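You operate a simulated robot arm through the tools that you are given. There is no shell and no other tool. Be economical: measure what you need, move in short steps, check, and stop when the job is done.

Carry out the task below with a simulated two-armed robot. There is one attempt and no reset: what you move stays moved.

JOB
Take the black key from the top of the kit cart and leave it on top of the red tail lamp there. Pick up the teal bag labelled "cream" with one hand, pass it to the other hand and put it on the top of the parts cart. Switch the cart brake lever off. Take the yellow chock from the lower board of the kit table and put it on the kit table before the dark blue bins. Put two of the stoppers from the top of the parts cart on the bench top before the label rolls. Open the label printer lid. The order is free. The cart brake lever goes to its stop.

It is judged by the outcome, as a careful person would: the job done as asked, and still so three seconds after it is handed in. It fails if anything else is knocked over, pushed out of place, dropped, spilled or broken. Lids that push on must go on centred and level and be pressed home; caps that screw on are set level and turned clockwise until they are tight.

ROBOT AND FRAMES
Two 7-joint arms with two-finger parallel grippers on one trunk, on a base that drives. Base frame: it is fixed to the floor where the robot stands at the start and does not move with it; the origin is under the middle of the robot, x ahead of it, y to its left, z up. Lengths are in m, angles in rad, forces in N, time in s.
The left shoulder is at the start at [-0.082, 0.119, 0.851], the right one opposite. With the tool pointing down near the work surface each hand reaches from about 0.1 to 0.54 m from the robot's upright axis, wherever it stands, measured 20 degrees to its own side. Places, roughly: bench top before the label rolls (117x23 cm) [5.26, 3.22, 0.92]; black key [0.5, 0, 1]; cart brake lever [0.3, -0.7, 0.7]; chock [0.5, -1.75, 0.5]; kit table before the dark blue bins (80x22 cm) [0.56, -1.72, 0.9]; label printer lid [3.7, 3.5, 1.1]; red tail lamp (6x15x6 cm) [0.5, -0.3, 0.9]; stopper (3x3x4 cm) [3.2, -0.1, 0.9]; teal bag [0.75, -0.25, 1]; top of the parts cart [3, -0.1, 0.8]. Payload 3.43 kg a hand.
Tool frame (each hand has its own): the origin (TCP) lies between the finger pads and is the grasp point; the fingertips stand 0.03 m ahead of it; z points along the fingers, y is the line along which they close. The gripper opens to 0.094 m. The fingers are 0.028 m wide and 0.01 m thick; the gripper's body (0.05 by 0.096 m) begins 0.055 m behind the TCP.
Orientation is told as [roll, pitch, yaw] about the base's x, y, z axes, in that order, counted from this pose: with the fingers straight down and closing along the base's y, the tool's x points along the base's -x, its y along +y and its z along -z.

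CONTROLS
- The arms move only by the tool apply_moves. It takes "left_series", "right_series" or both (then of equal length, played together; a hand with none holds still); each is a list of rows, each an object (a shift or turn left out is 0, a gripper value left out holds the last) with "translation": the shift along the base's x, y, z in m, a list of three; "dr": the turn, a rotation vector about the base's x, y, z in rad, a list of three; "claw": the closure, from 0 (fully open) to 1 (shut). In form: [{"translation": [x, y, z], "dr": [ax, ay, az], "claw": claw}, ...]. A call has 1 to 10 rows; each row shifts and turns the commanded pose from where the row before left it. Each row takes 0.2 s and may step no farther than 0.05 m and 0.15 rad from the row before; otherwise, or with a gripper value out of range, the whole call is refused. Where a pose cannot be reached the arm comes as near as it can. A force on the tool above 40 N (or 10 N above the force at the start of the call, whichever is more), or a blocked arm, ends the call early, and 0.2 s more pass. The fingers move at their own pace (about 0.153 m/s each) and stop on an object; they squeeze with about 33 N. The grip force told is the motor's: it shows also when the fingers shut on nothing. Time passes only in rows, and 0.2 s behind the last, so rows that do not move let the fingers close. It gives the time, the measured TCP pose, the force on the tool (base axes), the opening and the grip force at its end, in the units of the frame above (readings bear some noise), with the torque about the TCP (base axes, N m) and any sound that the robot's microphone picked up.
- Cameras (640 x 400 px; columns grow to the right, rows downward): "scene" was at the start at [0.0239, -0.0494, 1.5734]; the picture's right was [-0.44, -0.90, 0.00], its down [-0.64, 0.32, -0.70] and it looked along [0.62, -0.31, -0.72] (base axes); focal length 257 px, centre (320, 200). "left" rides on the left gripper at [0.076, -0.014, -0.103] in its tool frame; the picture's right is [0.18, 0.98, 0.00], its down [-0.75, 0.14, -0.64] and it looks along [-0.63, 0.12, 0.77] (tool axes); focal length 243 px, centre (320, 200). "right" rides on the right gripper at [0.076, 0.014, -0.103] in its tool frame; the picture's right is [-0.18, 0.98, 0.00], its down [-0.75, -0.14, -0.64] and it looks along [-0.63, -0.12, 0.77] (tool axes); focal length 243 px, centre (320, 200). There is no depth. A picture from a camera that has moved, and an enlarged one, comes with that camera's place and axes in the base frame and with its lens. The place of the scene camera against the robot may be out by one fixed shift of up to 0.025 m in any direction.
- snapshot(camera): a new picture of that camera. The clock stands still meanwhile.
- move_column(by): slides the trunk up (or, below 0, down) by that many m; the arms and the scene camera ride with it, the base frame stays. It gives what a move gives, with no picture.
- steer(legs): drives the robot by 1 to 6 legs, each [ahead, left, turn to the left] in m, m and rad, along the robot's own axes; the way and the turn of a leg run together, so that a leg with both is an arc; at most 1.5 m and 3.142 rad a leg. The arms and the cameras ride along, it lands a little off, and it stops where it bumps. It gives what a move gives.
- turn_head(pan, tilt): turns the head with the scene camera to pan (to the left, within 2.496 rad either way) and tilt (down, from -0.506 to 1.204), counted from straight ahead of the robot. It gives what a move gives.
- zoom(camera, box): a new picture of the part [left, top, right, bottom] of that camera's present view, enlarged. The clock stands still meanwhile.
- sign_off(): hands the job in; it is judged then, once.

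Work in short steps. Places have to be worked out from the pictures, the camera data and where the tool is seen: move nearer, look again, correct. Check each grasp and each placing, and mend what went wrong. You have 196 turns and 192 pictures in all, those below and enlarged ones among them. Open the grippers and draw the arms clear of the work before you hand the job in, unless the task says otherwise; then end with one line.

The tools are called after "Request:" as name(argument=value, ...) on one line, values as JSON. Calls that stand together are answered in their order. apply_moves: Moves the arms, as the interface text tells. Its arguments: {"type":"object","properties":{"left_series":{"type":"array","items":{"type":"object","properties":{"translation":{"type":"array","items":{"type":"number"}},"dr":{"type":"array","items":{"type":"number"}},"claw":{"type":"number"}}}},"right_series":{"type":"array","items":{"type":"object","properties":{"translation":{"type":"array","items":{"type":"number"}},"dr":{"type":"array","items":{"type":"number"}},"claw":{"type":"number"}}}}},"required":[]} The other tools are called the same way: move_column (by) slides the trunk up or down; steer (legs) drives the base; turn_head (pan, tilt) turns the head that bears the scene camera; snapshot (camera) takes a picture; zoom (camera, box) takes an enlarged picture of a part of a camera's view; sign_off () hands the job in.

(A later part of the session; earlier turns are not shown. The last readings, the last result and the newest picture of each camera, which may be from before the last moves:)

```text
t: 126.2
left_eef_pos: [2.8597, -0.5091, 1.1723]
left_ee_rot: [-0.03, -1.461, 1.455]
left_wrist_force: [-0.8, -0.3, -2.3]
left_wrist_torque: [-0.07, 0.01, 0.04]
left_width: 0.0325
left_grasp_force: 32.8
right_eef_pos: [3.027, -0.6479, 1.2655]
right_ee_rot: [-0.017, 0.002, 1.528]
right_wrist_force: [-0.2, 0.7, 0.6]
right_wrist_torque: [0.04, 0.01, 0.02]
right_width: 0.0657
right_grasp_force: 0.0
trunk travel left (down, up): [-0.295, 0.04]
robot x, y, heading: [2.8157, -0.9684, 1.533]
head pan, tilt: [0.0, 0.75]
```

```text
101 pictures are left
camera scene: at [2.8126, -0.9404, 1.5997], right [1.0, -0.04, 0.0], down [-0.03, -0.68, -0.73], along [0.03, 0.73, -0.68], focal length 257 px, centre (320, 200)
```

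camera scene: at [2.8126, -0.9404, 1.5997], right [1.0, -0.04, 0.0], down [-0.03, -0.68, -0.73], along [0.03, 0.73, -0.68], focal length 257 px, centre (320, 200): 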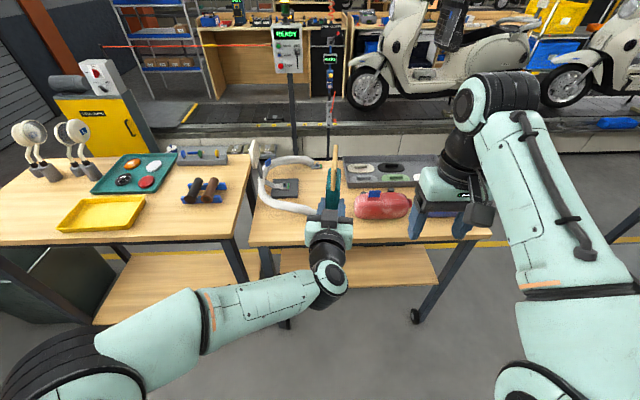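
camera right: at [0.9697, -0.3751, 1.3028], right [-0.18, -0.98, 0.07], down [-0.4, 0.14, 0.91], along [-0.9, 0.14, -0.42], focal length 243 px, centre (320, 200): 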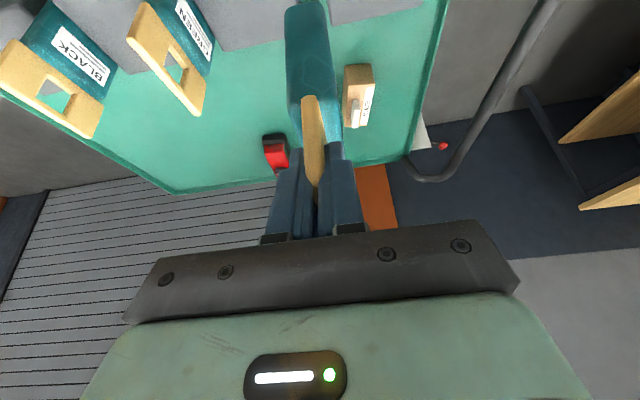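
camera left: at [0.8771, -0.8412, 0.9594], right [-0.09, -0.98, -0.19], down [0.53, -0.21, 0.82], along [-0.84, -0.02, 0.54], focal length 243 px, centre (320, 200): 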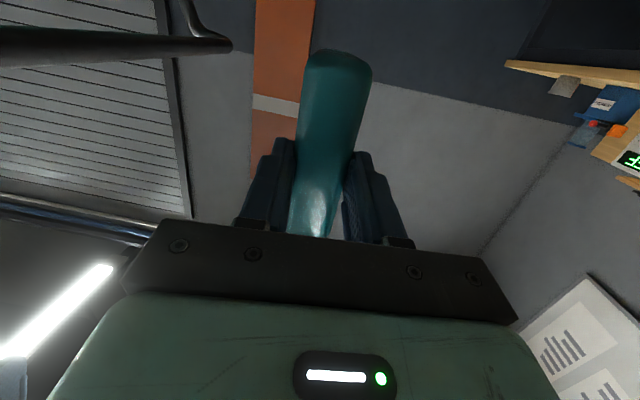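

Request:
apply_moves(right_series=[{"translation": [0.04, -0.02, 0]}, {"translation": [0.04, -0.02, 0]}, {"translation": [0.04, -0.02, 0]}, {"translation": [0.04, -0.02, 0]}])

Request:
zoom(camera="scene", box=[230, 130, 470, 280])

Request:
snapshot(camera="right")

```text
t: 127.2
left_eef_pos: [2.8617, -0.5091, 1.1737]
left_ee_rot: [-0.025, -1.461, 1.448]
left_wrist_force: [0.3, 0.5, -1.3]
left_wrist_torque: [-0.1, 0.03, 0.0]
left_width: 0.0325
left_grasp_force: 32.7
right_eef_pos: [3.1883, -0.7262, 1.2647]
right_ee_rot: [-0.014, 0.001, 1.529]
right_wrist_force: [0.6, 0.2, -0.7]
right_wrist_torque: [-0.01, 0.03, 0.0]
right_width: 0.0656
right_grasp_force: 0.0
trunk travel left (down, up): [-0.295, 0.04]
robot x, y, heading: [2.8155, -0.9646, 1.53]
head pan, tilt: [0.0, 0.75]
```

```text
2.67 times, centred on (350, 205) of scene
camera zoom: at [2.8134, -0.9411, 1.5997], right [1.0, -0.04, 0.0], down [-0.03, -0.68, -0.73], along [0.03, 0.73, -0.68], focal length 686 px, centre (240, 187)
```

zoom: 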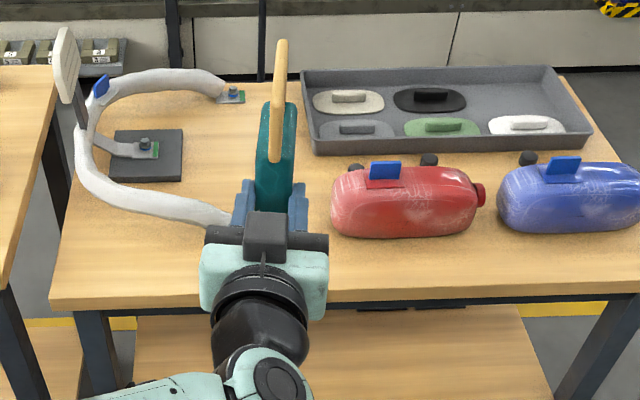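

```text
99 pictures are left
camera right: at [3.1687, -0.801, 1.368], right [-0.97, 0.22, -0.02], down [0.16, 0.75, 0.64], along [0.16, 0.63, -0.76], focal length 243 px, centre (320, 200)
```

right: 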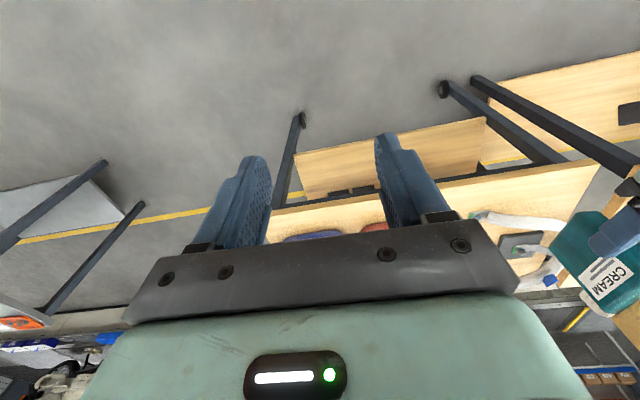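

The gap between the handlebar end (x 2.85) and the red tank (x 2.98) is free, so the bag goes at x ≈ 2.915, near the front edge. I drive ahead 0.2 m and 5 cm right.

Request:
steer(legs=[[0.2, -0.045, 0]])

Request:
snapshot(camera="left")

Request:
snapshot(camera="scene")

```text
t: 128.8
left_eef_pos: [2.9135, -0.3091, 1.1725]
left_ee_rot: [-0.032, -1.461, 1.453]
left_wrist_force: [0.3, 0.1, -1.4]
left_wrist_torque: [-0.09, 0.01, -0.01]
left_width: 0.0322
left_grasp_force: 32.6
right_eef_pos: [3.2403, -0.5264, 1.2659]
right_ee_rot: [-0.015, 0.001, 1.524]
right_wrist_force: [-0.7, -0.2, -0.7]
right_wrist_torque: [-0.04, 0.0, -0.02]
right_width: 0.0659
right_grasp_force: 0.1
trunk travel left (down, up): [-0.295, 0.04]
robot x, y, heading: [2.8658, -0.7649, 1.526]
head pan, tilt: [0.0, 0.75]
```

```text
98 pictures are left
camera left: at [2.9115, -0.4204, 1.1092], right [-0.97, 0.13, -0.19], down [-0.23, -0.53, 0.82], along [0.01, 0.84, 0.54], focal length 243 px, centre (320, 200)
```

left: 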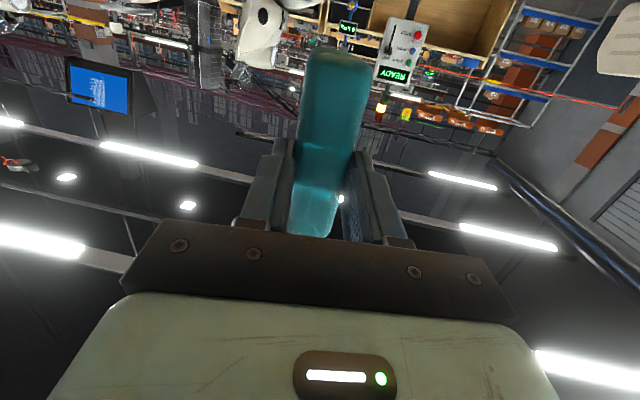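

```text
97 pictures are left
camera scene: at [2.8646, -0.7406, 1.5996], right [1.0, -0.04, 0.0], down [-0.03, -0.68, -0.73], along [0.03, 0.73, -0.68], focal length 257 px, centre (320, 200)
```

scene: 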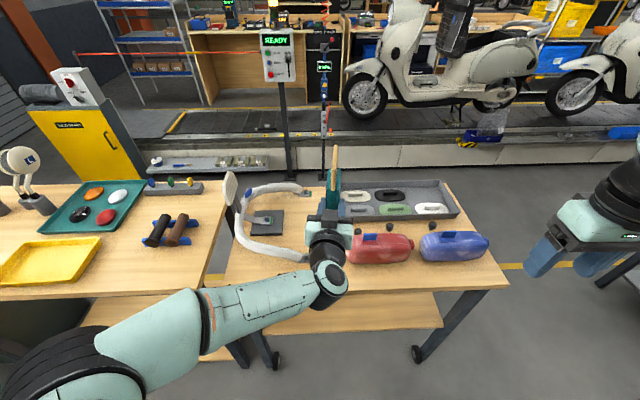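

I lower the bag toward the cart top, moving 2 cm further in.

Request:
apply_moves(left_series=[{"translation": [0, 0.005, -0.04]}, {"translation": [0, 0.005, -0.04]}, {"translation": [0, 0.005, -0.04]}, {"translation": [0, 0.005, -0.04]}, {"translation": [0, 0.004, -0.04]}, {}])

Request:
snapshot(camera="left")

Request:
zoom(camera="scene", box=[200, 130, 520, 310])

```text
t: 130.2
left_eef_pos: [2.9152, -0.2853, 0.9714]
left_ee_rot: [-0.038, -1.461, 1.457]
left_wrist_force: [-0.4, -0.4, -1.6]
left_wrist_torque: [-0.08, 0.0, 0.01]
left_width: 0.0325
left_grasp_force: 33.5
right_eef_pos: [3.2395, -0.5276, 1.2666]
right_ee_rot: [-0.015, 0.0, 1.526]
right_wrist_force: [1.2, -0.5, 0.1]
right_wrist_torque: [-0.02, -0.06, -0.01]
right_width: 0.066
right_grasp_force: 0.0
trunk travel left (down, up): [-0.295, 0.04]
robot x, y, heading: [2.8658, -0.7675, 1.524]
head pan, tilt: [0.0, 0.75]
```

```text
96 pictures are left
camera left: at [2.9124, -0.396, 0.9089], right [-0.97, 0.13, -0.19], down [-0.23, -0.53, 0.82], along [0.0, 0.84, 0.54], focal length 243 px, centre (320, 200)
```

left: 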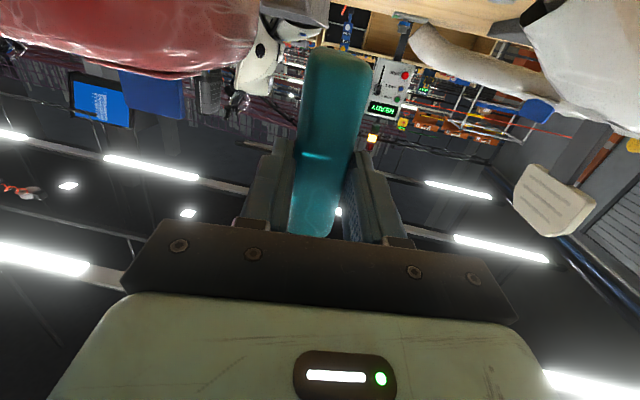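

```text
2.00 times, centred on (360, 220) of scene
camera zoom: at [2.8643, -0.7411, 1.5997], right [1.0, -0.04, 0.0], down [-0.03, -0.68, -0.73], along [0.03, 0.73, -0.68], focal length 514 px, centre (240, 160)
```

zoom: 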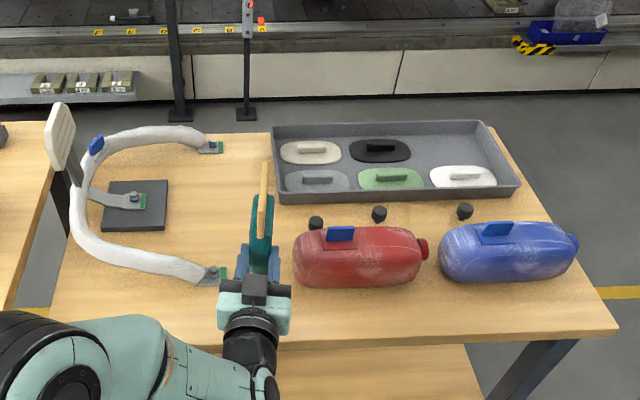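

Clearances are fine. I lower in small steps until the bag touches.

Request:
apply_moves(left_series=[{"translation": [0.003, 0, -0.03]}, {"translation": [0, 0, -0.015]}, {"translation": [0, 0, -0.005]}, {"translation": [0, 0, -0.005]}, {"translation": [0, 0, -0.005]}, {"translation": [0, 0, -0.005]}, {}])

Request:
zoom(camera="scene", box=[260, 130, 420, 310])

Request:
snapshot(camera="left")

```text
t: 131.8
left_eef_pos: [2.9161, -0.2848, 0.9139]
left_ee_rot: [-0.059, -1.475, 1.48]
left_wrist_force: [-0.4, 1.3, 26.9]
left_wrist_torque: [0.45, 0.03, 0.0]
left_width: 0.0324
left_grasp_force: 33.0
right_eef_pos: [3.2401, -0.5283, 1.2668]
right_ee_rot: [-0.016, -0.002, 1.525]
right_wrist_force: [-0.8, -0.3, 0.4]
right_wrist_torque: [0.01, 0.05, 0.02]
right_width: 0.0658
right_grasp_force: 0.0
trunk travel left (down, up): [-0.295, 0.04]
robot x, y, heading: [2.8693, -0.7658, 1.528]
head pan, tilt: [0.0, 0.75]
```

```text
2.22 times, centred on (340, 220) of scene
camera zoom: at [2.8642, -0.7432, 1.6001], right [1.0, -0.04, 0.0], down [-0.03, -0.68, -0.73], along [0.03, 0.73, -0.68], focal length 571 px, centre (276, 156)
```

zoom: 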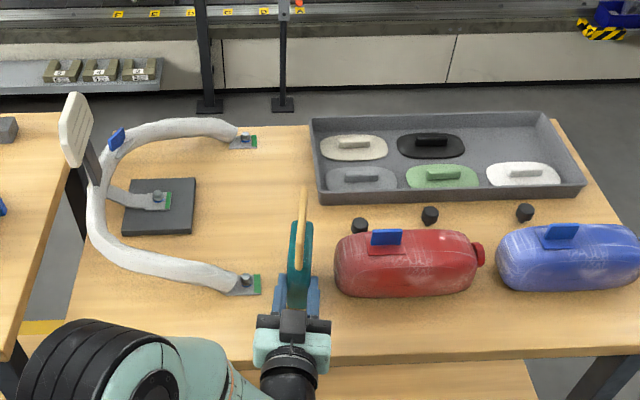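

```text
93 pictures are left
camera left: at [2.9153, -0.3947, 0.8487], right [-0.97, 0.13, -0.19], down [-0.23, -0.54, 0.81], along [0.0, 0.83, 0.55], focal length 243 px, centre (320, 200)
```

left: 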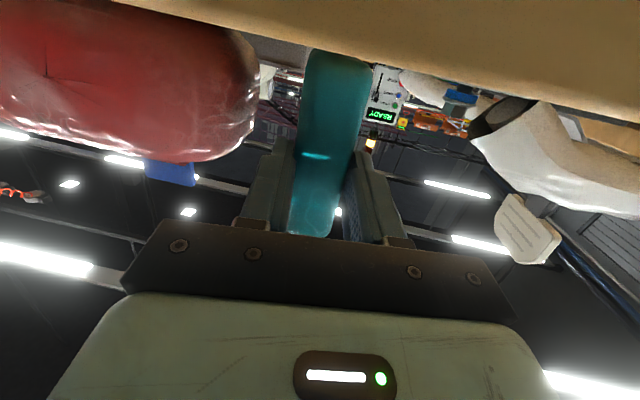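

It rests on the cart top (27 N). I relax 6 mm, open partially, and draw straight back.

Request:
apply_moves(left_series=[{"translation": [0, 0, 0.006]}, {"claw": 0.6}, {"claw": 0.47}, {}, {"translation": [0, -0.02, 0]}, {"translation": [0, -0.04, 0]}, {"translation": [0, -0.04, 0.01]}, {"translation": [0, -0.03, 0.03]}])

Request:
zoom(camera="scene", box=[260, 130, 420, 310])

Request:
snapshot(camera="left")

```text
t: 133.6
left_eef_pos: [2.915, -0.419, 0.9545]
left_ee_rot: [-0.026, -1.462, 1.452]
left_wrist_force: [0.3, -0.1, 0.6]
left_wrist_torque: [-0.02, -0.01, -0.03]
left_width: 0.0498
left_grasp_force: 0.0
right_eef_pos: [3.2399, -0.5281, 1.2655]
right_ee_rot: [-0.016, -0.001, 1.525]
right_wrist_force: [-0.2, 0.5, 0.0]
right_wrist_torque: [0.02, 0.0, -0.01]
right_width: 0.0654
right_grasp_force: 0.1
trunk travel left (down, up): [-0.295, 0.04]
robot x, y, heading: [2.8688, -0.7641, 1.529]
head pan, tilt: [0.0, 0.75]
```

```text
2.22 times, centred on (340, 220) of scene
camera zoom: at [2.8642, -0.7419, 1.5997], right [1.0, -0.04, 0.0], down [-0.03, -0.68, -0.73], along [0.03, 0.73, -0.68], focal length 571 px, centre (276, 156)
```

zoom: 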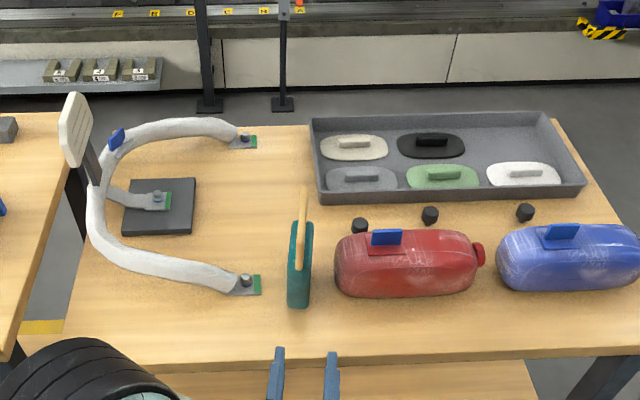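

```text
91 pictures are left
camera left: at [2.9131, -0.5298, 0.8913], right [-0.97, 0.13, -0.19], down [-0.22, -0.53, 0.82], along [0.0, 0.84, 0.54], focal length 243 px, centre (320, 200)
```

left: 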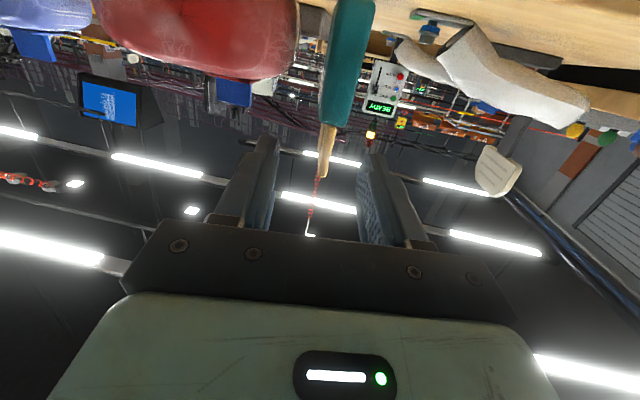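

The bag stands on the parts cart. Now the stoppers: about (3.03, -0.135), (3.15, -0.114), (3.31, -0.117). I check how close the base may come to the cart by looking down.

Request:
turn_head(pan=0.0, tilt=1.2)

Request:
snapshot(camera="scene")

```text
t: 134.5
left_eef_pos: [2.9161, -0.4165, 0.9548]
left_ee_rot: [-0.03, -1.459, 1.452]
left_wrist_force: [-0.4, -0.5, 0.0]
left_wrist_torque: [0.01, 0.01, -0.02]
left_width: 0.0497
left_grasp_force: 0.1
right_eef_pos: [3.2394, -0.5278, 1.2662]
right_ee_rot: [-0.016, 0.001, 1.527]
right_wrist_force: [-0.8, 0.0, -0.1]
right_wrist_torque: [0.01, 0.0, 0.02]
right_width: 0.0659
right_grasp_force: 0.1
trunk travel left (down, up): [-0.295, 0.04]
robot x, y, heading: [2.8662, -0.7677, 1.533]
head pan, tilt: [0.0, 1.201]
```

```text
90 pictures are left
camera scene: at [2.8634, -0.7678, 1.568], right [1.0, -0.04, 0.0], down [-0.04, -0.93, -0.36], along [0.02, 0.36, -0.93], focal length 257 px, centre (320, 200)
```

scene: 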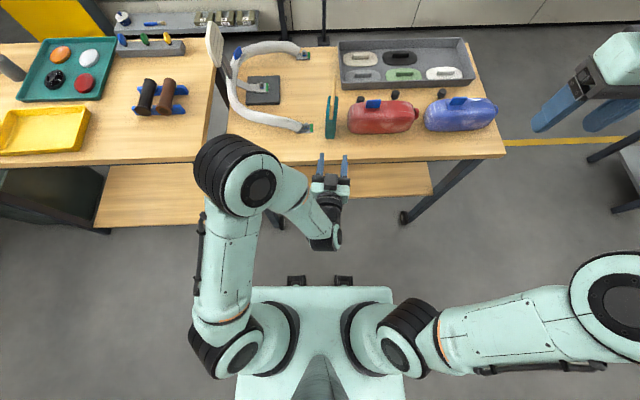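

The base is small (front about 0.15 m ahead of its axis), so I can stand nearer to the cart. First I turn the left hand down again and raise it, backing off a bit.

Request:
steer(legs=[[-0.1, 0, 0.035]])

Request:
apply_moves(left_series=[{"dr": [-0.146, 0, 0], "translation": [0, 0, 0.04], "claw": 0.0}, {"dr": [-0.146, 0, 0], "translation": [0, 0, 0.03]}, {"dr": [-0.146, 0, 0], "translation": [-0.01, 0, 0.03]}, {"dr": [-0.146, 0, 0], "translation": [-0.02, 0, 0.03]}, {"dr": [-0.146, 0, 0], "translation": [-0.02, 0, 0.03]}, {"dr": [-0.146, 0, 0], "translation": [-0.02, 0, 0.03]}, {"dr": [-0.146, 0, 0], "translation": [-0.02, 0, 0.03]}, {"dr": [-0.146, 0, 0], "translation": [-0.02, 0, 0.02]}, {"dr": [-0.146, 0, 0], "translation": [0, 0, 0.01]}, {"dr": [-0.146, 0, 0]}])

```text
t: 135.6
left_eef_pos: [2.8999, -0.5146, 0.9557]
left_ee_rot: [-0.031, -1.458, 1.49]
left_wrist_force: [-0.2, 0.1, -0.5]
left_wrist_torque: [0.04, 0.01, 0.06]
left_width: 0.0499
left_grasp_force: 0.1
right_eef_pos: [3.2289, -0.6118, 1.2662]
right_ee_rot: [-0.015, 0.0, 1.564]
right_wrist_force: [-0.5, -0.5, -0.1]
right_wrist_torque: [0.01, -0.01, 0.0]
right_width: 0.0659
right_grasp_force: 0.1
trunk travel left (down, up): [-0.295, 0.04]
robot x, y, heading: [2.8602, -0.865, 1.564]
head pan, tilt: [0.0, 1.201]
```

```text
t: 137.8
left_eef_pos: [2.7907, -0.5132, 1.2053]
left_ee_rot: [-0.113, 0.005, 1.56]
left_wrist_force: [0.4, 0.5, -0.8]
left_wrist_torque: [-0.04, 0.03, 0.03]
left_width: 0.0941
left_grasp_force: 0.0
right_eef_pos: [3.229, -0.6116, 1.2657]
right_ee_rot: [-0.016, -0.001, 1.565]
right_wrist_force: [0.9, -0.2, 1.0]
right_wrist_torque: [-0.03, 0.01, 0.04]
right_width: 0.0661
right_grasp_force: 0.0
trunk travel left (down, up): [-0.295, 0.04]
robot x, y, heading: [2.8649, -0.8651, 1.568]
head pan, tilt: [0.0, 1.201]
```

I level the left hand, and drive to about (3.13, -0.62) for the right-hand stopper.

Request:
apply_moves(left_series=[{"dr": [0, 0.113, 0], "translation": [0, -0.03, 0.02]}, {"translation": [0, -0.03, 0.0]}])

Request:
steer(legs=[[0, -0.27, 0], [0.245, 0, 0]])

Request:
turn_head(pan=-0.3, tilt=1.0)

Request:
snapshot(camera="scene")

Request:
snapshot(camera="right")

```text
t: 138.4
left_eef_pos: [2.7901, -0.5753, 1.2251]
left_ee_rot: [0.002, 0.001, 1.562]
left_wrist_force: [0.7, 0.5, 0.5]
left_wrist_torque: [0.06, 0.02, -0.06]
left_width: 0.0941
left_grasp_force: 0.0
right_eef_pos: [3.2281, -0.6136, 1.2661]
right_ee_rot: [-0.018, -0.002, 1.564]
right_wrist_force: [-0.3, -0.2, 0.9]
right_wrist_torque: [-0.01, -0.01, 0.01]
right_width: 0.0656
right_grasp_force: 0.1
trunk travel left (down, up): [-0.295, 0.04]
robot x, y, heading: [2.864, -0.8606, 1.564]
head pan, tilt: [0.0, 1.201]
```

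```text
t: 142.8
left_eef_pos: [3.0649, -0.3428, 1.2244]
left_ee_rot: [0.001, 0.001, 1.564]
left_wrist_force: [0.3, -0.2, -0.6]
left_wrist_torque: [0.0, 0.01, -0.01]
left_width: 0.0939
left_grasp_force: 0.0
right_eef_pos: [3.5023, -0.3782, 1.2658]
right_ee_rot: [-0.014, 0.001, 1.564]
right_wrist_force: [-1.1, 0.1, -0.2]
right_wrist_torque: [-0.01, -0.01, 0.0]
right_width: 0.0657
right_grasp_force: 0.0
trunk travel left (down, up): [-0.295, 0.04]
robot x, y, heading: [3.1374, -0.6342, 1.569]
head pan, tilt: [0.0, 1.201]
```

```text
t: 143.6
left_eef_pos: [3.0651, -0.3425, 1.2243]
left_ee_rot: [0.002, 0.002, 1.563]
left_wrist_force: [0.4, 0.4, -0.5]
left_wrist_torque: [0.0, 0.01, 0.02]
left_width: 0.0936
left_grasp_force: 0.2
right_eef_pos: [3.5012, -0.3784, 1.2653]
right_ee_rot: [-0.015, 0.0, 1.566]
right_wrist_force: [-0.8, 0.5, -0.1]
right_wrist_torque: [0.0, -0.02, 0.0]
right_width: 0.0659
right_grasp_force: 0.1
trunk travel left (down, up): [-0.295, 0.04]
robot x, y, heading: [3.1399, -0.6354, 1.571]
head pan, tilt: [-0.3, 1.0]
```

```text
89 pictures are left
camera scene: at [3.1547, -0.6235, 1.5805], right [0.95, -0.3, 0.0], down [-0.25, -0.8, -0.54], along [0.16, 0.52, -0.84], focal length 257 px, centre (320, 200)
```

scene: 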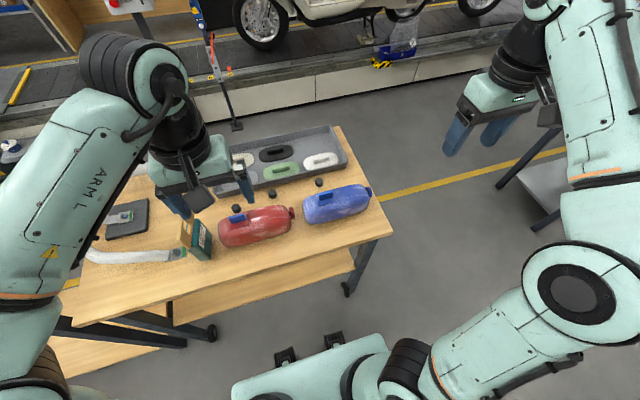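

```text
88 pictures are left
camera right: at [3.4845, -0.4541, 1.3683], right [-0.98, 0.19, -0.02], down [0.13, 0.75, 0.64], along [0.13, 0.63, -0.76], focal length 243 px, centre (320, 200)
```

right: 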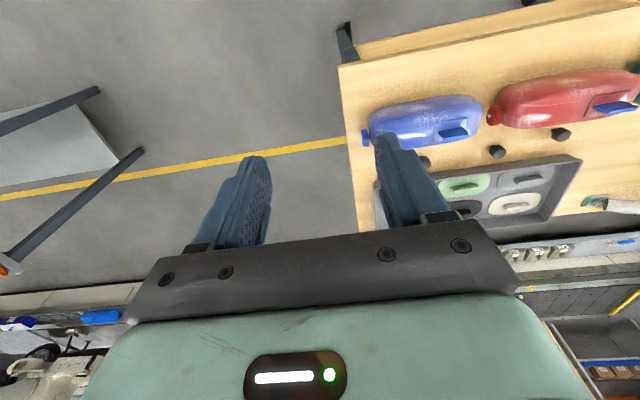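

S3 is at about (3.305, -0.115). I bring the right hand over it at z 1.07.

Request:
apply_moves(right_series=[{"translation": [-0.0245, 0.033, -0.025], "claw": 0.2}, {"translation": [-0.0245, 0.033, -0.025]}, {"translation": [-0.0245, 0.033, -0.025]}, {"translation": [-0.0245, 0.033, -0.025]}, {"translation": [-0.0245, 0.033, -0.025]}, {"translation": [-0.0245, 0.033, -0.025]}, {"translation": [-0.0245, 0.033, -0.025]}, {"translation": [-0.0245, 0.033, -0.025]}])

Request:
snapshot(camera="right")

```text
t: 145.4
left_eef_pos: [3.0635, -0.3408, 1.224]
left_ee_rot: [0.001, 0.003, 1.563]
left_wrist_force: [0.2, 0.5, 0.1]
left_wrist_torque: [-0.04, 0.01, 0.02]
left_width: 0.0939
left_grasp_force: 0.0
right_eef_pos: [3.3076, -0.1154, 1.0662]
right_ee_rot: [-0.017, 0.0, 1.566]
right_wrist_force: [-0.2, 0.1, 0.3]
right_wrist_torque: [-0.02, -0.01, 0.03]
right_width: 0.0752
right_grasp_force: 0.2
trunk travel left (down, up): [-0.295, 0.04]
robot x, y, heading: [3.137, -0.6316, 1.569]
head pan, tilt: [-0.3, 1.0]
```

```text
87 pictures are left
camera right: at [3.2903, -0.1908, 1.1692], right [-0.98, 0.19, -0.02], down [0.14, 0.75, 0.64], along [0.13, 0.63, -0.77], focal length 243 px, centre (320, 200)
```

right: 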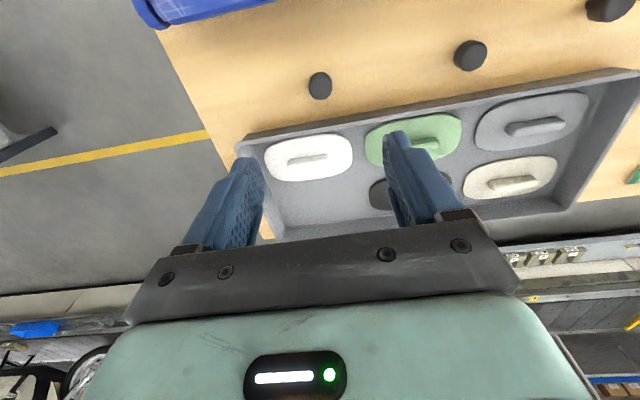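

S3 is dead below (3.307, -0.118). I lower to z 0.95 and check.

Request:
apply_moves(right_series=[{"translation": [0, -0.001, -0.04]}, {"translation": [0, 0, -0.04]}, {"translation": [0, 0, -0.035]}])

Request:
snapshot(camera="right")

Request:
zoom(camera="scene", box=[220, 80, 420, 260])

```text
t: 146.2
left_eef_pos: [3.0637, -0.3428, 1.2244]
left_ee_rot: [0.001, 0.003, 1.564]
left_wrist_force: [-0.1, -0.5, -0.3]
left_wrist_torque: [-0.01, 0.03, -0.01]
left_width: 0.0939
left_grasp_force: 0.0
right_eef_pos: [3.3059, -0.1154, 0.9509]
right_ee_rot: [-0.015, 0.001, 1.565]
right_wrist_force: [0.3, 0.6, 0.2]
right_wrist_torque: [-0.02, 0.03, 0.0]
right_width: 0.0753
right_grasp_force: 0.0
trunk travel left (down, up): [-0.295, 0.04]
robot x, y, heading: [3.1362, -0.6316, 1.571]
head pan, tilt: [-0.3, 1.0]
```

```text
86 pictures are left
camera right: at [3.2887, -0.191, 1.0532], right [-0.98, 0.19, -0.02], down [0.13, 0.75, 0.64], along [0.13, 0.63, -0.76], focal length 243 px, centre (320, 200)
```

right: 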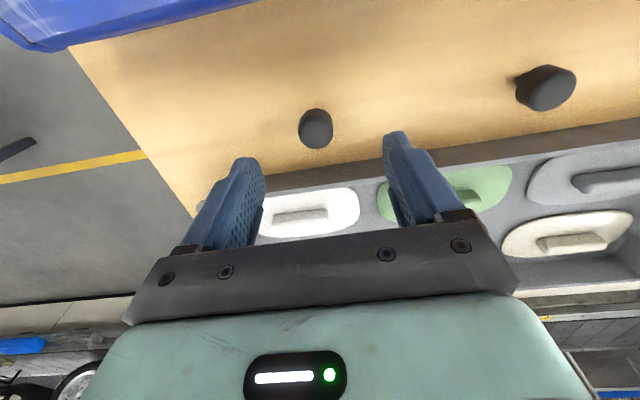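

```text
2.22 times, centred on (320, 170) of scene
camera zoom: at [3.1548, -0.6232, 1.5806], right [0.95, -0.3, 0.0], down [-0.25, -0.8, -0.54], along [0.16, 0.52, -0.84], focal length 571 px, centre (320, 267)
```

zoom: 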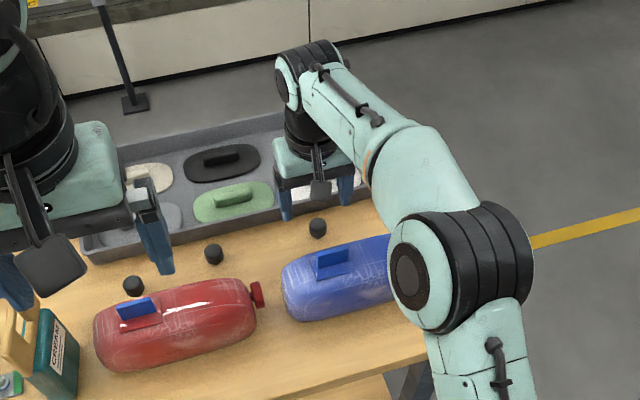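

Well centred. I lower to z 0.885 and grip.

Request:
apply_moves(right_series=[{"translation": [0.001, -0.003, -0.035]}, {"translation": [0, 0, -0.02]}, {"translation": [0, 0, -0.01]}, {}, {"claw": 0.6}, {"claw": 1.0}, {"claw": 1.0}])

Request:
snapshot(camera="right")

```text
t: 147.8
left_eef_pos: [3.064, -0.3419, 1.2248]
left_ee_rot: [0.001, 0.001, 1.563]
left_wrist_force: [0.3, -0.1, 0.2]
left_wrist_torque: [-0.03, 0.04, -0.01]
left_width: 0.0941
left_grasp_force: 0.1
right_eef_pos: [3.3068, -0.1185, 0.8849]
right_ee_rot: [-0.017, 0.0, 1.566]
right_wrist_force: [-0.2, -0.2, -0.1]
right_wrist_torque: [0.0, 0.01, -0.02]
right_width: 0.0255
right_grasp_force: 33.3
trunk travel left (down, up): [-0.295, 0.04]
robot x, y, heading: [3.1399, -0.6318, 1.571]
head pan, tilt: [-0.3, 1.0]
```

```text
84 pictures are left
camera right: at [3.2896, -0.1943, 0.9877], right [-0.98, 0.19, -0.02], down [0.13, 0.75, 0.64], along [0.13, 0.63, -0.76], focal length 243 px, centre (320, 200)
```

right: 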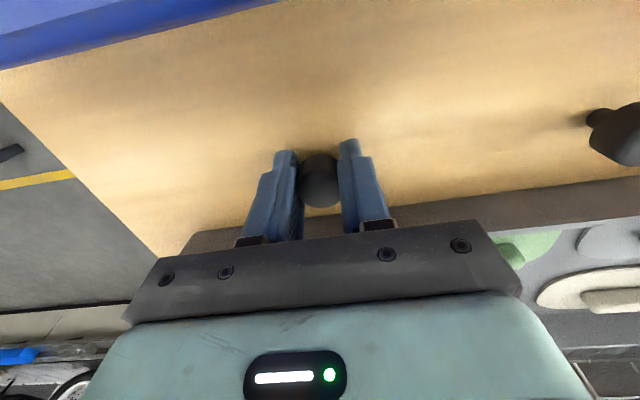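

Gripped at 25.5 mm. I lift it clear and draw back.

Request:
apply_moves(right_series=[{"translation": [0, 0, 0.03]}, {"translation": [0, 0, 0.045]}, {"translation": [0, 0, 0.045]}, {"translation": [0.01, -0.02, 0.04]}, {"translation": [0.02, -0.03, 0.03]}, {"translation": [0.03, -0.03, 0.02]}, {"translation": [0.03, -0.03, 0.01]}])

Request:
snapshot(camera="right")

```text
t: 149.4
left_eef_pos: [3.0649, -0.3432, 1.2255]
left_ee_rot: [0.002, 0.0, 1.564]
left_wrist_force: [0.9, 0.0, -0.4]
left_wrist_torque: [0.0, 0.05, 0.04]
left_width: 0.0939
left_grasp_force: 0.1
right_eef_pos: [3.3938, -0.2286, 1.1057]
right_ee_rot: [-0.016, -0.001, 1.564]
right_wrist_force: [-0.1, -0.4, -0.2]
right_wrist_torque: [0.03, 0.02, -0.04]
right_width: 0.0254
right_grasp_force: 33.4
trunk travel left (down, up): [-0.295, 0.04]
robot x, y, heading: [3.137, -0.6349, 1.571]
head pan, tilt: [-0.3, 1.0]
```

```text
83 pictures are left
camera right: at [3.3769, -0.3034, 1.2082], right [-0.98, 0.19, -0.02], down [0.13, 0.75, 0.64], along [0.13, 0.63, -0.76], focal length 243 px, centre (320, 200)
```

right: 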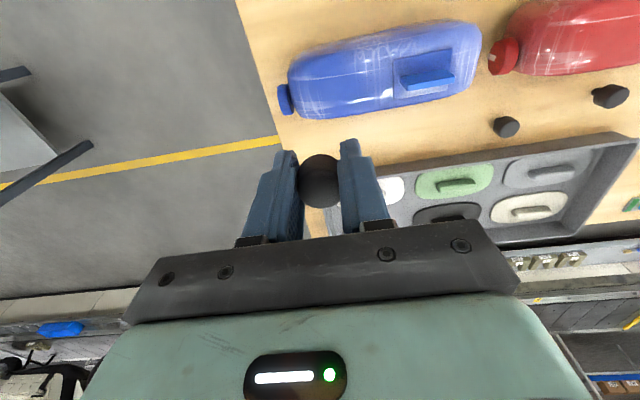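

Now the left hand for S2 at (3.148, -0.116): I shift the base 0.15 m right.

Request:
steer(legs=[[0, -0.15, 0]])

Request:
apply_moves(left_series=[{"translation": [-0.012, 0.038, -0.025], "claw": 0.2}, {"translation": [-0.012, 0.038, -0.025]}, {"translation": [-0.012, 0.038, -0.025]}, {"translation": [-0.012, 0.038, -0.025]}, {"translation": [-0.012, 0.038, -0.025]}, {"translation": [-0.01, 0.036, -0.025]}, {}])

Request:
snapshot(camera="left")

```text
t: 151.3
left_eef_pos: [3.2145, -0.3433, 1.2247]
left_ee_rot: [0.001, 0.001, 1.564]
left_wrist_force: [0.9, 0.2, 0.5]
left_wrist_torque: [0.0, 0.04, -0.01]
left_width: 0.0943
left_grasp_force: 0.2
right_eef_pos: [3.5431, -0.2272, 1.1053]
right_ee_rot: [-0.015, 0.0, 1.565]
right_wrist_force: [0.0, -0.4, 0.6]
right_wrist_torque: [0.0, 0.0, -0.02]
right_width: 0.0254
right_grasp_force: 32.7
trunk travel left (down, up): [-0.295, 0.04]
robot x, y, heading: [3.2887, -0.632, 1.567]
head pan, tilt: [-0.3, 1.0]
```

```text
t: 152.9
left_eef_pos: [3.1407, -0.1173, 1.0737]
left_ee_rot: [0.002, 0.002, 1.563]
left_wrist_force: [-0.7, -0.7, 0.6]
left_wrist_torque: [0.03, -0.03, -0.01]
left_width: 0.0752
left_grasp_force: 0.1
right_eef_pos: [3.542, -0.2278, 1.1057]
right_ee_rot: [-0.015, -0.003, 1.565]
right_wrist_force: [-0.1, 0.3, -0.1]
right_wrist_torque: [0.0, -0.03, -0.01]
right_width: 0.0255
right_grasp_force: 32.7
trunk travel left (down, up): [-0.295, 0.04]
robot x, y, heading: [3.2874, -0.6355, 1.564]
head pan, tilt: [-0.3, 1.0]
```

```text
82 pictures are left
camera left: at [3.1551, -0.1933, 1.1772], right [-0.98, -0.18, 0.0], down [-0.13, 0.76, 0.64], along [-0.11, 0.63, -0.77], focal length 243 px, centre (320, 200)
```

left: 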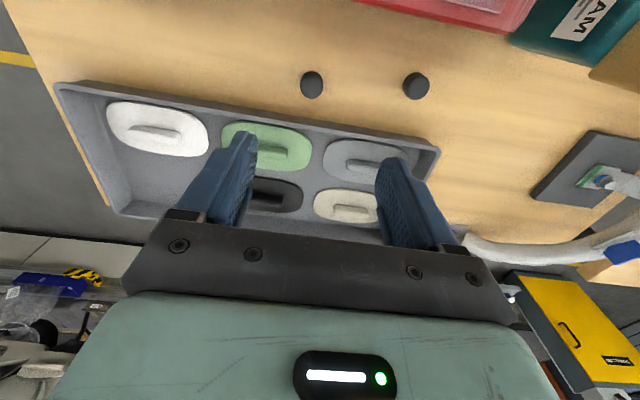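

S2 at (3.151, -0.119). I line up and lower in two stages.

Request:
apply_moves(left_series=[{"translation": [0.01, -0.002, -0.04]}, {"translation": [0, 0, -0.045]}, {"translation": [0, 0, -0.04]}, {}])

Request:
snapshot(camera="left")

```text
t: 153.9
left_eef_pos: [3.1518, -0.1205, 0.9508]
left_ee_rot: [0.0, 0.0, 1.564]
left_wrist_force: [-0.1, 0.4, 0.4]
left_wrist_torque: [0.0, -0.02, 0.01]
left_width: 0.0752
left_grasp_force: 0.0
right_eef_pos: [3.5436, -0.2267, 1.107]
right_ee_rot: [-0.017, 0.0, 1.567]
right_wrist_force: [0.3, -0.2, 0.0]
right_wrist_torque: [-0.02, 0.01, -0.01]
right_width: 0.0251
right_grasp_force: 33.3
trunk travel left (down, up): [-0.295, 0.04]
robot x, y, heading: [3.2861, -0.6336, 1.569]
head pan, tilt: [-0.3, 1.0]
```

```text
81 pictures are left
camera left: at [3.1659, -0.1974, 1.0536], right [-0.98, -0.18, 0.0], down [-0.14, 0.75, 0.64], along [-0.11, 0.63, -0.77], focal length 243 px, centre (320, 200)
```

left: 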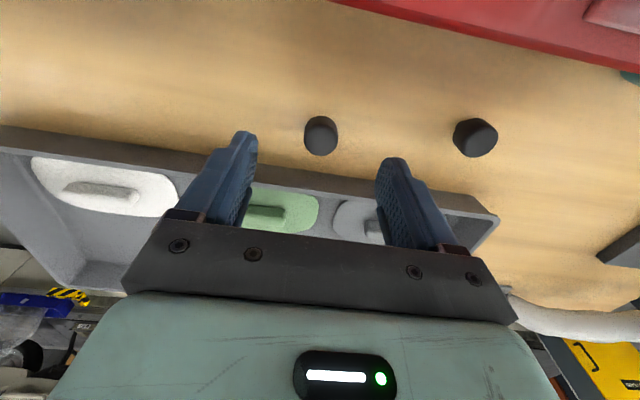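

Request:
apply_moves(left_series=[{"translation": [0, 0, -0.035]}, {"translation": [0, 0, -0.02]}, {"translation": [0, 0, -0.01]}, {}, {"claw": 0.6}, {"claw": 1.0}, {"claw": 1.0}])

Request:
snapshot(camera="left")

```text
t: 155.5
left_eef_pos: [3.1529, -0.1214, 0.8834]
left_ee_rot: [0.003, 0.002, 1.564]
left_wrist_force: [-0.6, -0.8, -0.3]
left_wrist_torque: [0.02, -0.02, 0.02]
left_width: 0.027
left_grasp_force: 33.3
right_eef_pos: [3.5438, -0.227, 1.1056]
right_ee_rot: [-0.014, -0.001, 1.565]
right_wrist_force: [-0.4, -0.8, -0.7]
right_wrist_torque: [-0.02, 0.03, 0.04]
right_width: 0.0252
right_grasp_force: 33.4
trunk travel left (down, up): [-0.295, 0.04]
robot x, y, heading: [3.2852, -0.6301, 1.572]
head pan, tilt: [-0.3, 1.0]
```

```text
80 pictures are left
camera left: at [3.1667, -0.1976, 0.9876], right [-0.98, -0.18, 0.0], down [-0.14, 0.76, 0.64], along [-0.11, 0.63, -0.77], focal length 243 px, centre (320, 200)
```

left: 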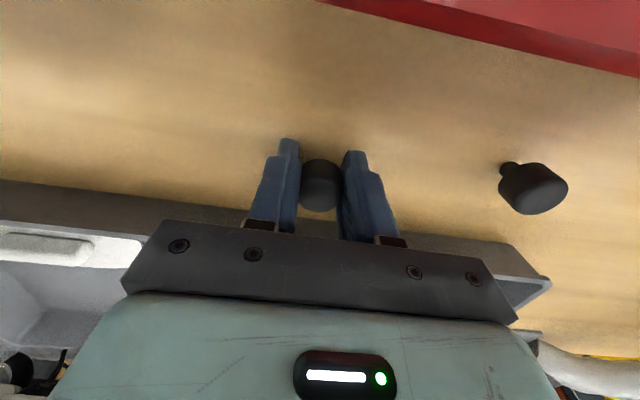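

Gripped (27 mm). I lift it out and draw both hands back, then back away from the cart.

Request:
apply_moves(left_series=[{"translation": [0, 0, 0.03]}, {"translation": [0, 0, 0.045]}, {"translation": [0, 0, 0.045]}, {"translation": [0, -0.02, 0.045]}, {"translation": [0, -0.03, 0.03]}, {"translation": [0, -0.035, 0.02]}, {"translation": [0, -0.035, 0.01]}, {"translation": [0, -0.035, 0]}], right_series=[{}, {}, {}, {}, {}, {"translation": [-0.02, -0.03, 0]}, {"translation": [-0.02, -0.03, 0]}, {"translation": [-0.02, -0.03, 0]}])

Request:
steer(legs=[[-0.3, 0, 0]])

Request:
turn_head(pan=-0.6, tilt=0.3)

Request:
snapshot(camera="scene")

Request:
snapshot(camera="left")

```text
t: 157.3
left_eef_pos: [3.1535, -0.2742, 1.1095]
left_ee_rot: [0.002, -0.001, 1.565]
left_wrist_force: [-0.5, -0.1, -0.2]
left_wrist_torque: [0.07, 0.02, 0.02]
left_width: 0.0263
left_grasp_force: 33.5
right_eef_pos: [3.4813, -0.3189, 1.1069]
right_ee_rot: [-0.015, -0.003, 1.564]
right_wrist_force: [0.4, 0.3, -0.8]
right_wrist_torque: [-0.02, -0.01, 0.02]
right_width: 0.025
right_grasp_force: 33.1
trunk travel left (down, up): [-0.295, 0.04]
robot x, y, heading: [3.2847, -0.6337, 1.568]
head pan, tilt: [-0.3, 1.0]
```

```text
t: 159.4
left_eef_pos: [3.154, -0.5762, 1.109]
left_ee_rot: [0.001, 0.002, 1.563]
left_wrist_force: [-0.5, -0.2, -1.8]
left_wrist_torque: [0.0, 0.0, 0.01]
left_width: 0.0255
left_grasp_force: 32.9
right_eef_pos: [3.4812, -0.6204, 1.1053]
right_ee_rot: [-0.017, 0.0, 1.564]
right_wrist_force: [0.2, 0.7, 0.0]
right_wrist_torque: [0.03, 0.03, 0.01]
right_width: 0.0252
right_grasp_force: 32.6
trunk travel left (down, up): [-0.295, 0.04]
robot x, y, heading: [3.2854, -0.9345, 1.566]
head pan, tilt: [-0.3, 1.0]
```

```text
t: 160.5
left_eef_pos: [3.1537, -0.5754, 1.1094]
left_ee_rot: [0.001, 0.003, 1.563]
left_wrist_force: [0.1, 0.5, 0.3]
left_wrist_torque: [-0.05, 0.04, -0.02]
left_width: 0.0254
left_grasp_force: 33.5
right_eef_pos: [3.4811, -0.6211, 1.1064]
right_ee_rot: [-0.016, 0.0, 1.566]
right_wrist_force: [-0.4, -0.3, -0.9]
right_wrist_torque: [0.0, 0.0, 0.01]
right_width: 0.0251
right_grasp_force: 33.0
trunk travel left (down, up): [-0.295, 0.04]
robot x, y, heading: [3.2869, -0.9334, 1.567]
head pan, tilt: [-0.6, 0.3]
```

```text
79 pictures are left
camera scene: at [3.3355, -0.9166, 1.64], right [0.82, -0.57, 0.0], down [-0.17, -0.24, -0.96], along [0.54, 0.79, -0.3], focal length 257 px, centre (320, 200)
```

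scene: 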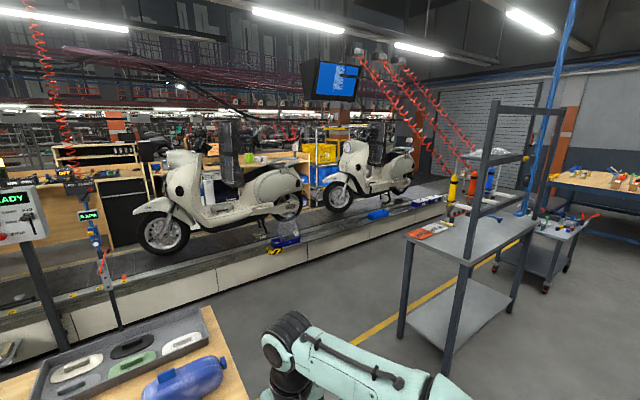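

```text
78 pictures are left
camera left: at [3.1673, -0.6519, 1.2137], right [-0.98, -0.18, 0.0], down [-0.13, 0.76, 0.64], along [-0.11, 0.63, -0.77], focal length 243 px, centre (320, 200)
```

left: 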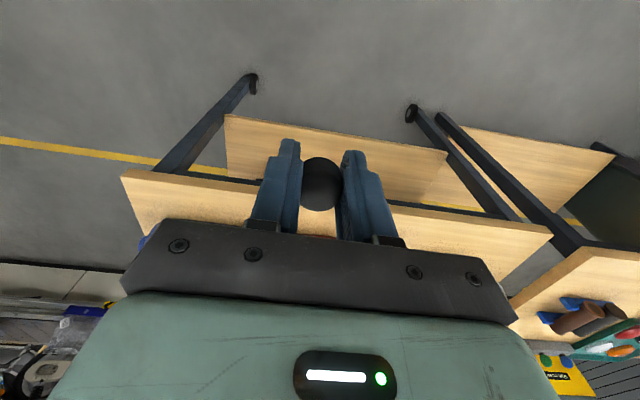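

The route to the far benches leads round the right end of the scooter platform (front face y ≈ 1.45, end x ≈ 7.5). I drive into the aisle at (4.05, 0.8) and turn along +x.

Request:
steer(legs=[[0, -0.76, 0], [1.4, 0, 0], [0.33, 0, 0], [0, 0, -1.567]])

Request:
turn_head(pan=0.2, tilt=0.2)

Request:
snapshot(camera="scene")

```text
t: 179.8
left_eef_pos: [4.4254, 0.9246, 1.1102]
left_ee_rot: [0.0, 0.001, -0.006]
left_wrist_force: [-0.1, -0.2, -0.6]
left_wrist_torque: [-0.02, -0.01, 0.01]
left_width: 0.025
left_grasp_force: 33.3
right_eef_pos: [4.3809, 0.5977, 1.1051]
right_ee_rot: [-0.014, 0.001, -0.008]
right_wrist_force: [1.0, 0.0, 0.2]
right_wrist_torque: [-0.02, -0.03, -0.02]
right_width: 0.0246
right_grasp_force: 33.0
trunk travel left (down, up): [-0.295, 0.04]
robot x, y, heading: [4.0665, 0.7892, -0.005]
head pan, tilt: [-0.6, 0.3]
```

```text
t: 180.9
left_eef_pos: [4.426, 0.9246, 1.1095]
left_ee_rot: [0.002, 0.002, -0.007]
left_wrist_force: [0.3, 0.4, 0.5]
left_wrist_torque: [0.0, -0.01, 0.01]
left_width: 0.0248
left_grasp_force: 33.0
right_eef_pos: [4.3815, 0.5969, 1.1067]
right_ee_rot: [-0.017, -0.001, -0.007]
right_wrist_force: [-0.2, -1.1, -0.1]
right_wrist_torque: [-0.01, -0.01, 0.01]
right_width: 0.0246
right_grasp_force: 32.7
trunk travel left (down, up): [-0.295, 0.04]
robot x, y, heading: [4.0663, 0.7897, 0.0]
head pan, tilt: [0.201, 0.201]
```

```text
77 pictures are left
camera scene: at [4.1088, 0.7957, 1.6493], right [0.19, -0.98, 0.0], down [-0.2, -0.04, -0.98], along [0.96, 0.19, -0.2], focal length 257 px, centre (320, 200)
```

scene: 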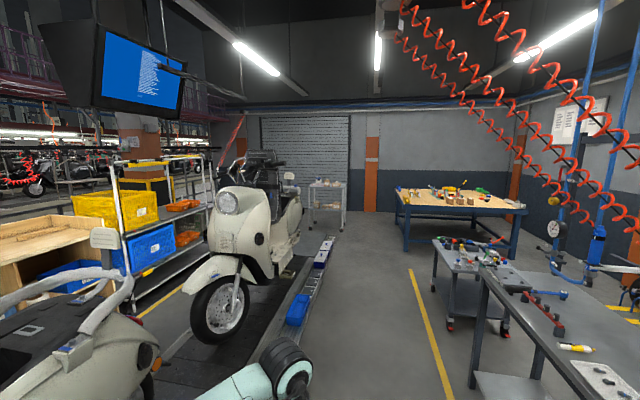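

Clear aisle ahead. I drive 3 m along it and look again.

Request:
steer(legs=[[1.5, 0, 0], [1.5, 0, 0]])

Request:
turn_head(pan=0.7, tilt=0.4)

Request:
snapshot(camera="scene")

```text
t: 195.4
left_eef_pos: [7.4306, 0.9125, 1.1096]
left_ee_rot: [0.003, 0.001, -0.02]
left_wrist_force: [0.2, 0.4, 0.0]
left_wrist_torque: [-0.03, -0.03, -0.01]
left_width: 0.0247
left_grasp_force: 33.3
right_eef_pos: [7.3819, 0.5859, 1.1072]
right_ee_rot: [-0.015, -0.003, -0.019]
right_wrist_force: [0.4, -0.6, -0.1]
right_wrist_torque: [0.01, 0.0, 0.04]
right_width: 0.0245
right_grasp_force: 32.5
trunk travel left (down, up): [-0.295, 0.04]
robot x, y, heading: [7.0662, 0.7814, -0.014]
head pan, tilt: [0.201, 0.201]
```

```text
t: 196.3
left_eef_pos: [7.4307, 0.9114, 1.1106]
left_ee_rot: [0.002, 0.002, -0.019]
left_wrist_force: [0.7, -0.5, -0.3]
left_wrist_torque: [0.0, 0.03, 0.02]
left_width: 0.0246
left_grasp_force: 32.9
right_eef_pos: [7.3824, 0.5853, 1.1069]
right_ee_rot: [-0.015, 0.001, -0.018]
right_wrist_force: [-0.2, 0.0, 1.7]
right_wrist_torque: [-0.01, -0.02, -0.03]
right_width: 0.0245
right_grasp_force: 32.3
trunk travel left (down, up): [-0.295, 0.04]
robot x, y, heading: [7.0719, 0.7841, -0.013]
head pan, tilt: [0.7, 0.4]
```

```text
76 pictures are left
camera scene: at [7.0929, 0.8283, 1.6308], right [0.63, -0.78, 0.0], down [-0.3, -0.25, -0.92], along [0.71, 0.58, -0.39], focal length 257 px, centre (320, 200)
```

scene: 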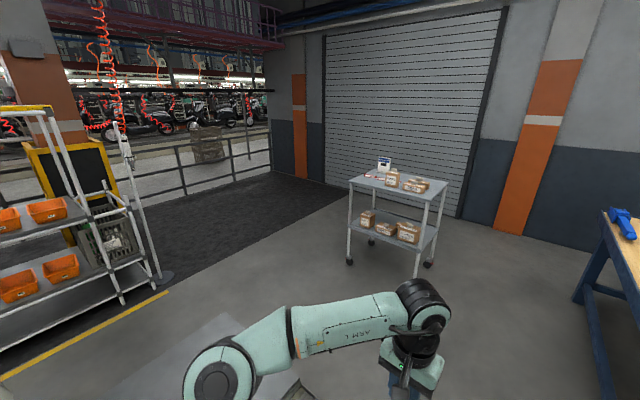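

The platform ends at x ≈ 7.8 with a free gap before the small cart (x 9.0). I go round at x 8.4 and turn toward -x at y ≈ 2.65.

Request:
steer(legs=[[1.33, 0, 0], [0, 0, 1.584], [1.5, 0, 0], [0.36, 0, 0], [0, 0, 1.571]])

Request:
turn_head(pan=-0.2, tilt=0.3)

Request:
snapshot(camera="scene")

```text
t: 219.8
left_eef_pos: [8.1225, 2.5426, 1.1099]
left_ee_rot: [0.001, 0.002, 3.106]
left_wrist_force: [0.6, -0.2, 0.4]
left_wrist_torque: [-0.02, 0.02, -0.05]
left_width: 0.0247
left_grasp_force: 32.8
right_eef_pos: [8.1755, 2.8674, 1.1061]
right_ee_rot: [-0.016, -0.001, 3.107]
right_wrist_force: [0.6, -0.6, -0.6]
right_wrist_torque: [0.01, 0.03, 0.03]
right_width: 0.0247
right_grasp_force: 32.6
trunk travel left (down, up): [-0.295, 0.04]
robot x, y, heading: [8.4837, 2.6664, 3.108]
head pan, tilt: [0.7, 0.4]
```

```text
t: 221.0
left_eef_pos: [8.1207, 2.5424, 1.1096]
left_ee_rot: [0.003, 0.002, 3.105]
left_wrist_force: [-0.1, 0.9, -0.6]
left_wrist_torque: [0.02, -0.02, 0.02]
left_width: 0.0246
left_grasp_force: 33.1
right_eef_pos: [8.1757, 2.8678, 1.1056]
right_ee_rot: [-0.016, 0.0, 3.105]
right_wrist_force: [0.7, -1.1, -0.4]
right_wrist_torque: [0.02, -0.03, 0.01]
right_width: 0.0247
right_grasp_force: 32.8
trunk travel left (down, up): [-0.295, 0.04]
robot x, y, heading: [8.4864, 2.6646, 3.106]
head pan, tilt: [-0.201, 0.3]
```

```text
75 pictures are left
camera scene: at [8.4339, 2.6718, 1.6401], right [0.23, 0.97, 0.0], down [0.29, -0.07, -0.96], along [-0.93, 0.22, -0.3], focal length 257 px, centre (320, 200)
```

scene: 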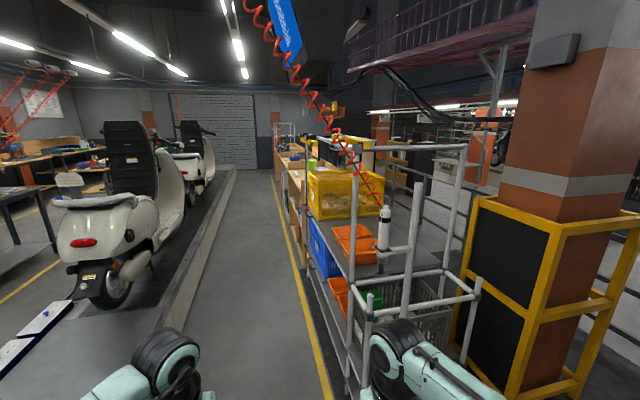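

The aisle behind the platform runs from y 2.0 to 3.05. I drive along it at y ≈ 2.5.

Request:
steer(legs=[[0, 0.17, 0.035], [1.5, 0, 0], [0.9, 0, 0]])

Request:
turn_head(pan=-0.6, tilt=0.5)

Request:
snapshot(camera="scene")

```text
t: 234.5
left_eef_pos: [5.7261, 2.3726, 1.1093]
left_ee_rot: [0.002, 0.001, 3.129]
left_wrist_force: [0.2, 0.1, 0.3]
left_wrist_torque: [0.0, 0.0, 0.0]
left_width: 0.0249
left_grasp_force: 33.4
right_eef_pos: [5.7722, 2.6988, 1.1065]
right_ee_rot: [-0.016, 0.0, 3.128]
right_wrist_force: [0.3, -0.7, 0.2]
right_wrist_torque: [0.03, -0.01, 0.01]
right_width: 0.0247
right_grasp_force: 33.4
trunk travel left (down, up): [-0.295, 0.04]
robot x, y, heading: [6.0845, 2.5066, 3.13]
head pan, tilt: [-0.201, 0.3]
```

```text
t: 235.4
left_eef_pos: [5.7262, 2.3718, 1.1103]
left_ee_rot: [0.002, 0.001, 3.128]
left_wrist_force: [0.0, -0.8, 0.7]
left_wrist_torque: [0.0, -0.04, 0.02]
left_width: 0.0248
left_grasp_force: 32.9
right_eef_pos: [5.7708, 2.6984, 1.1052]
right_ee_rot: [-0.016, 0.001, 3.128]
right_wrist_force: [-0.8, 0.5, 0.9]
right_wrist_torque: [0.01, 0.0, 0.0]
right_width: 0.0247
right_grasp_force: 32.4
trunk travel left (down, up): [-0.295, 0.04]
robot x, y, heading: [6.0874, 2.4999, 3.132]
head pan, tilt: [-0.6, 0.499]
```

```text
74 pictures are left
camera scene: at [6.0508, 2.5406, 1.6217], right [0.57, 0.82, 0.0], down [0.39, -0.27, -0.88], along [-0.72, 0.5, -0.48], focal length 257 px, centre (320, 200)
```

scene: 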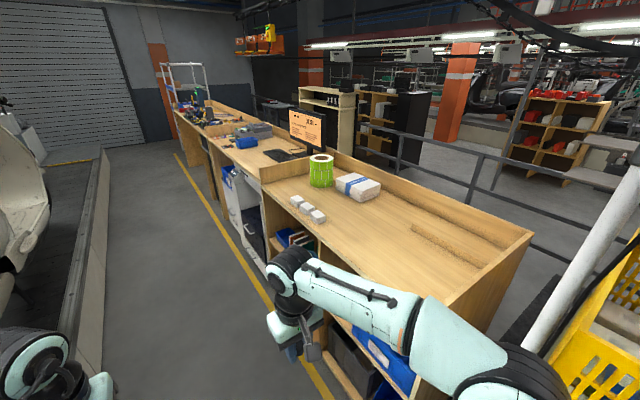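

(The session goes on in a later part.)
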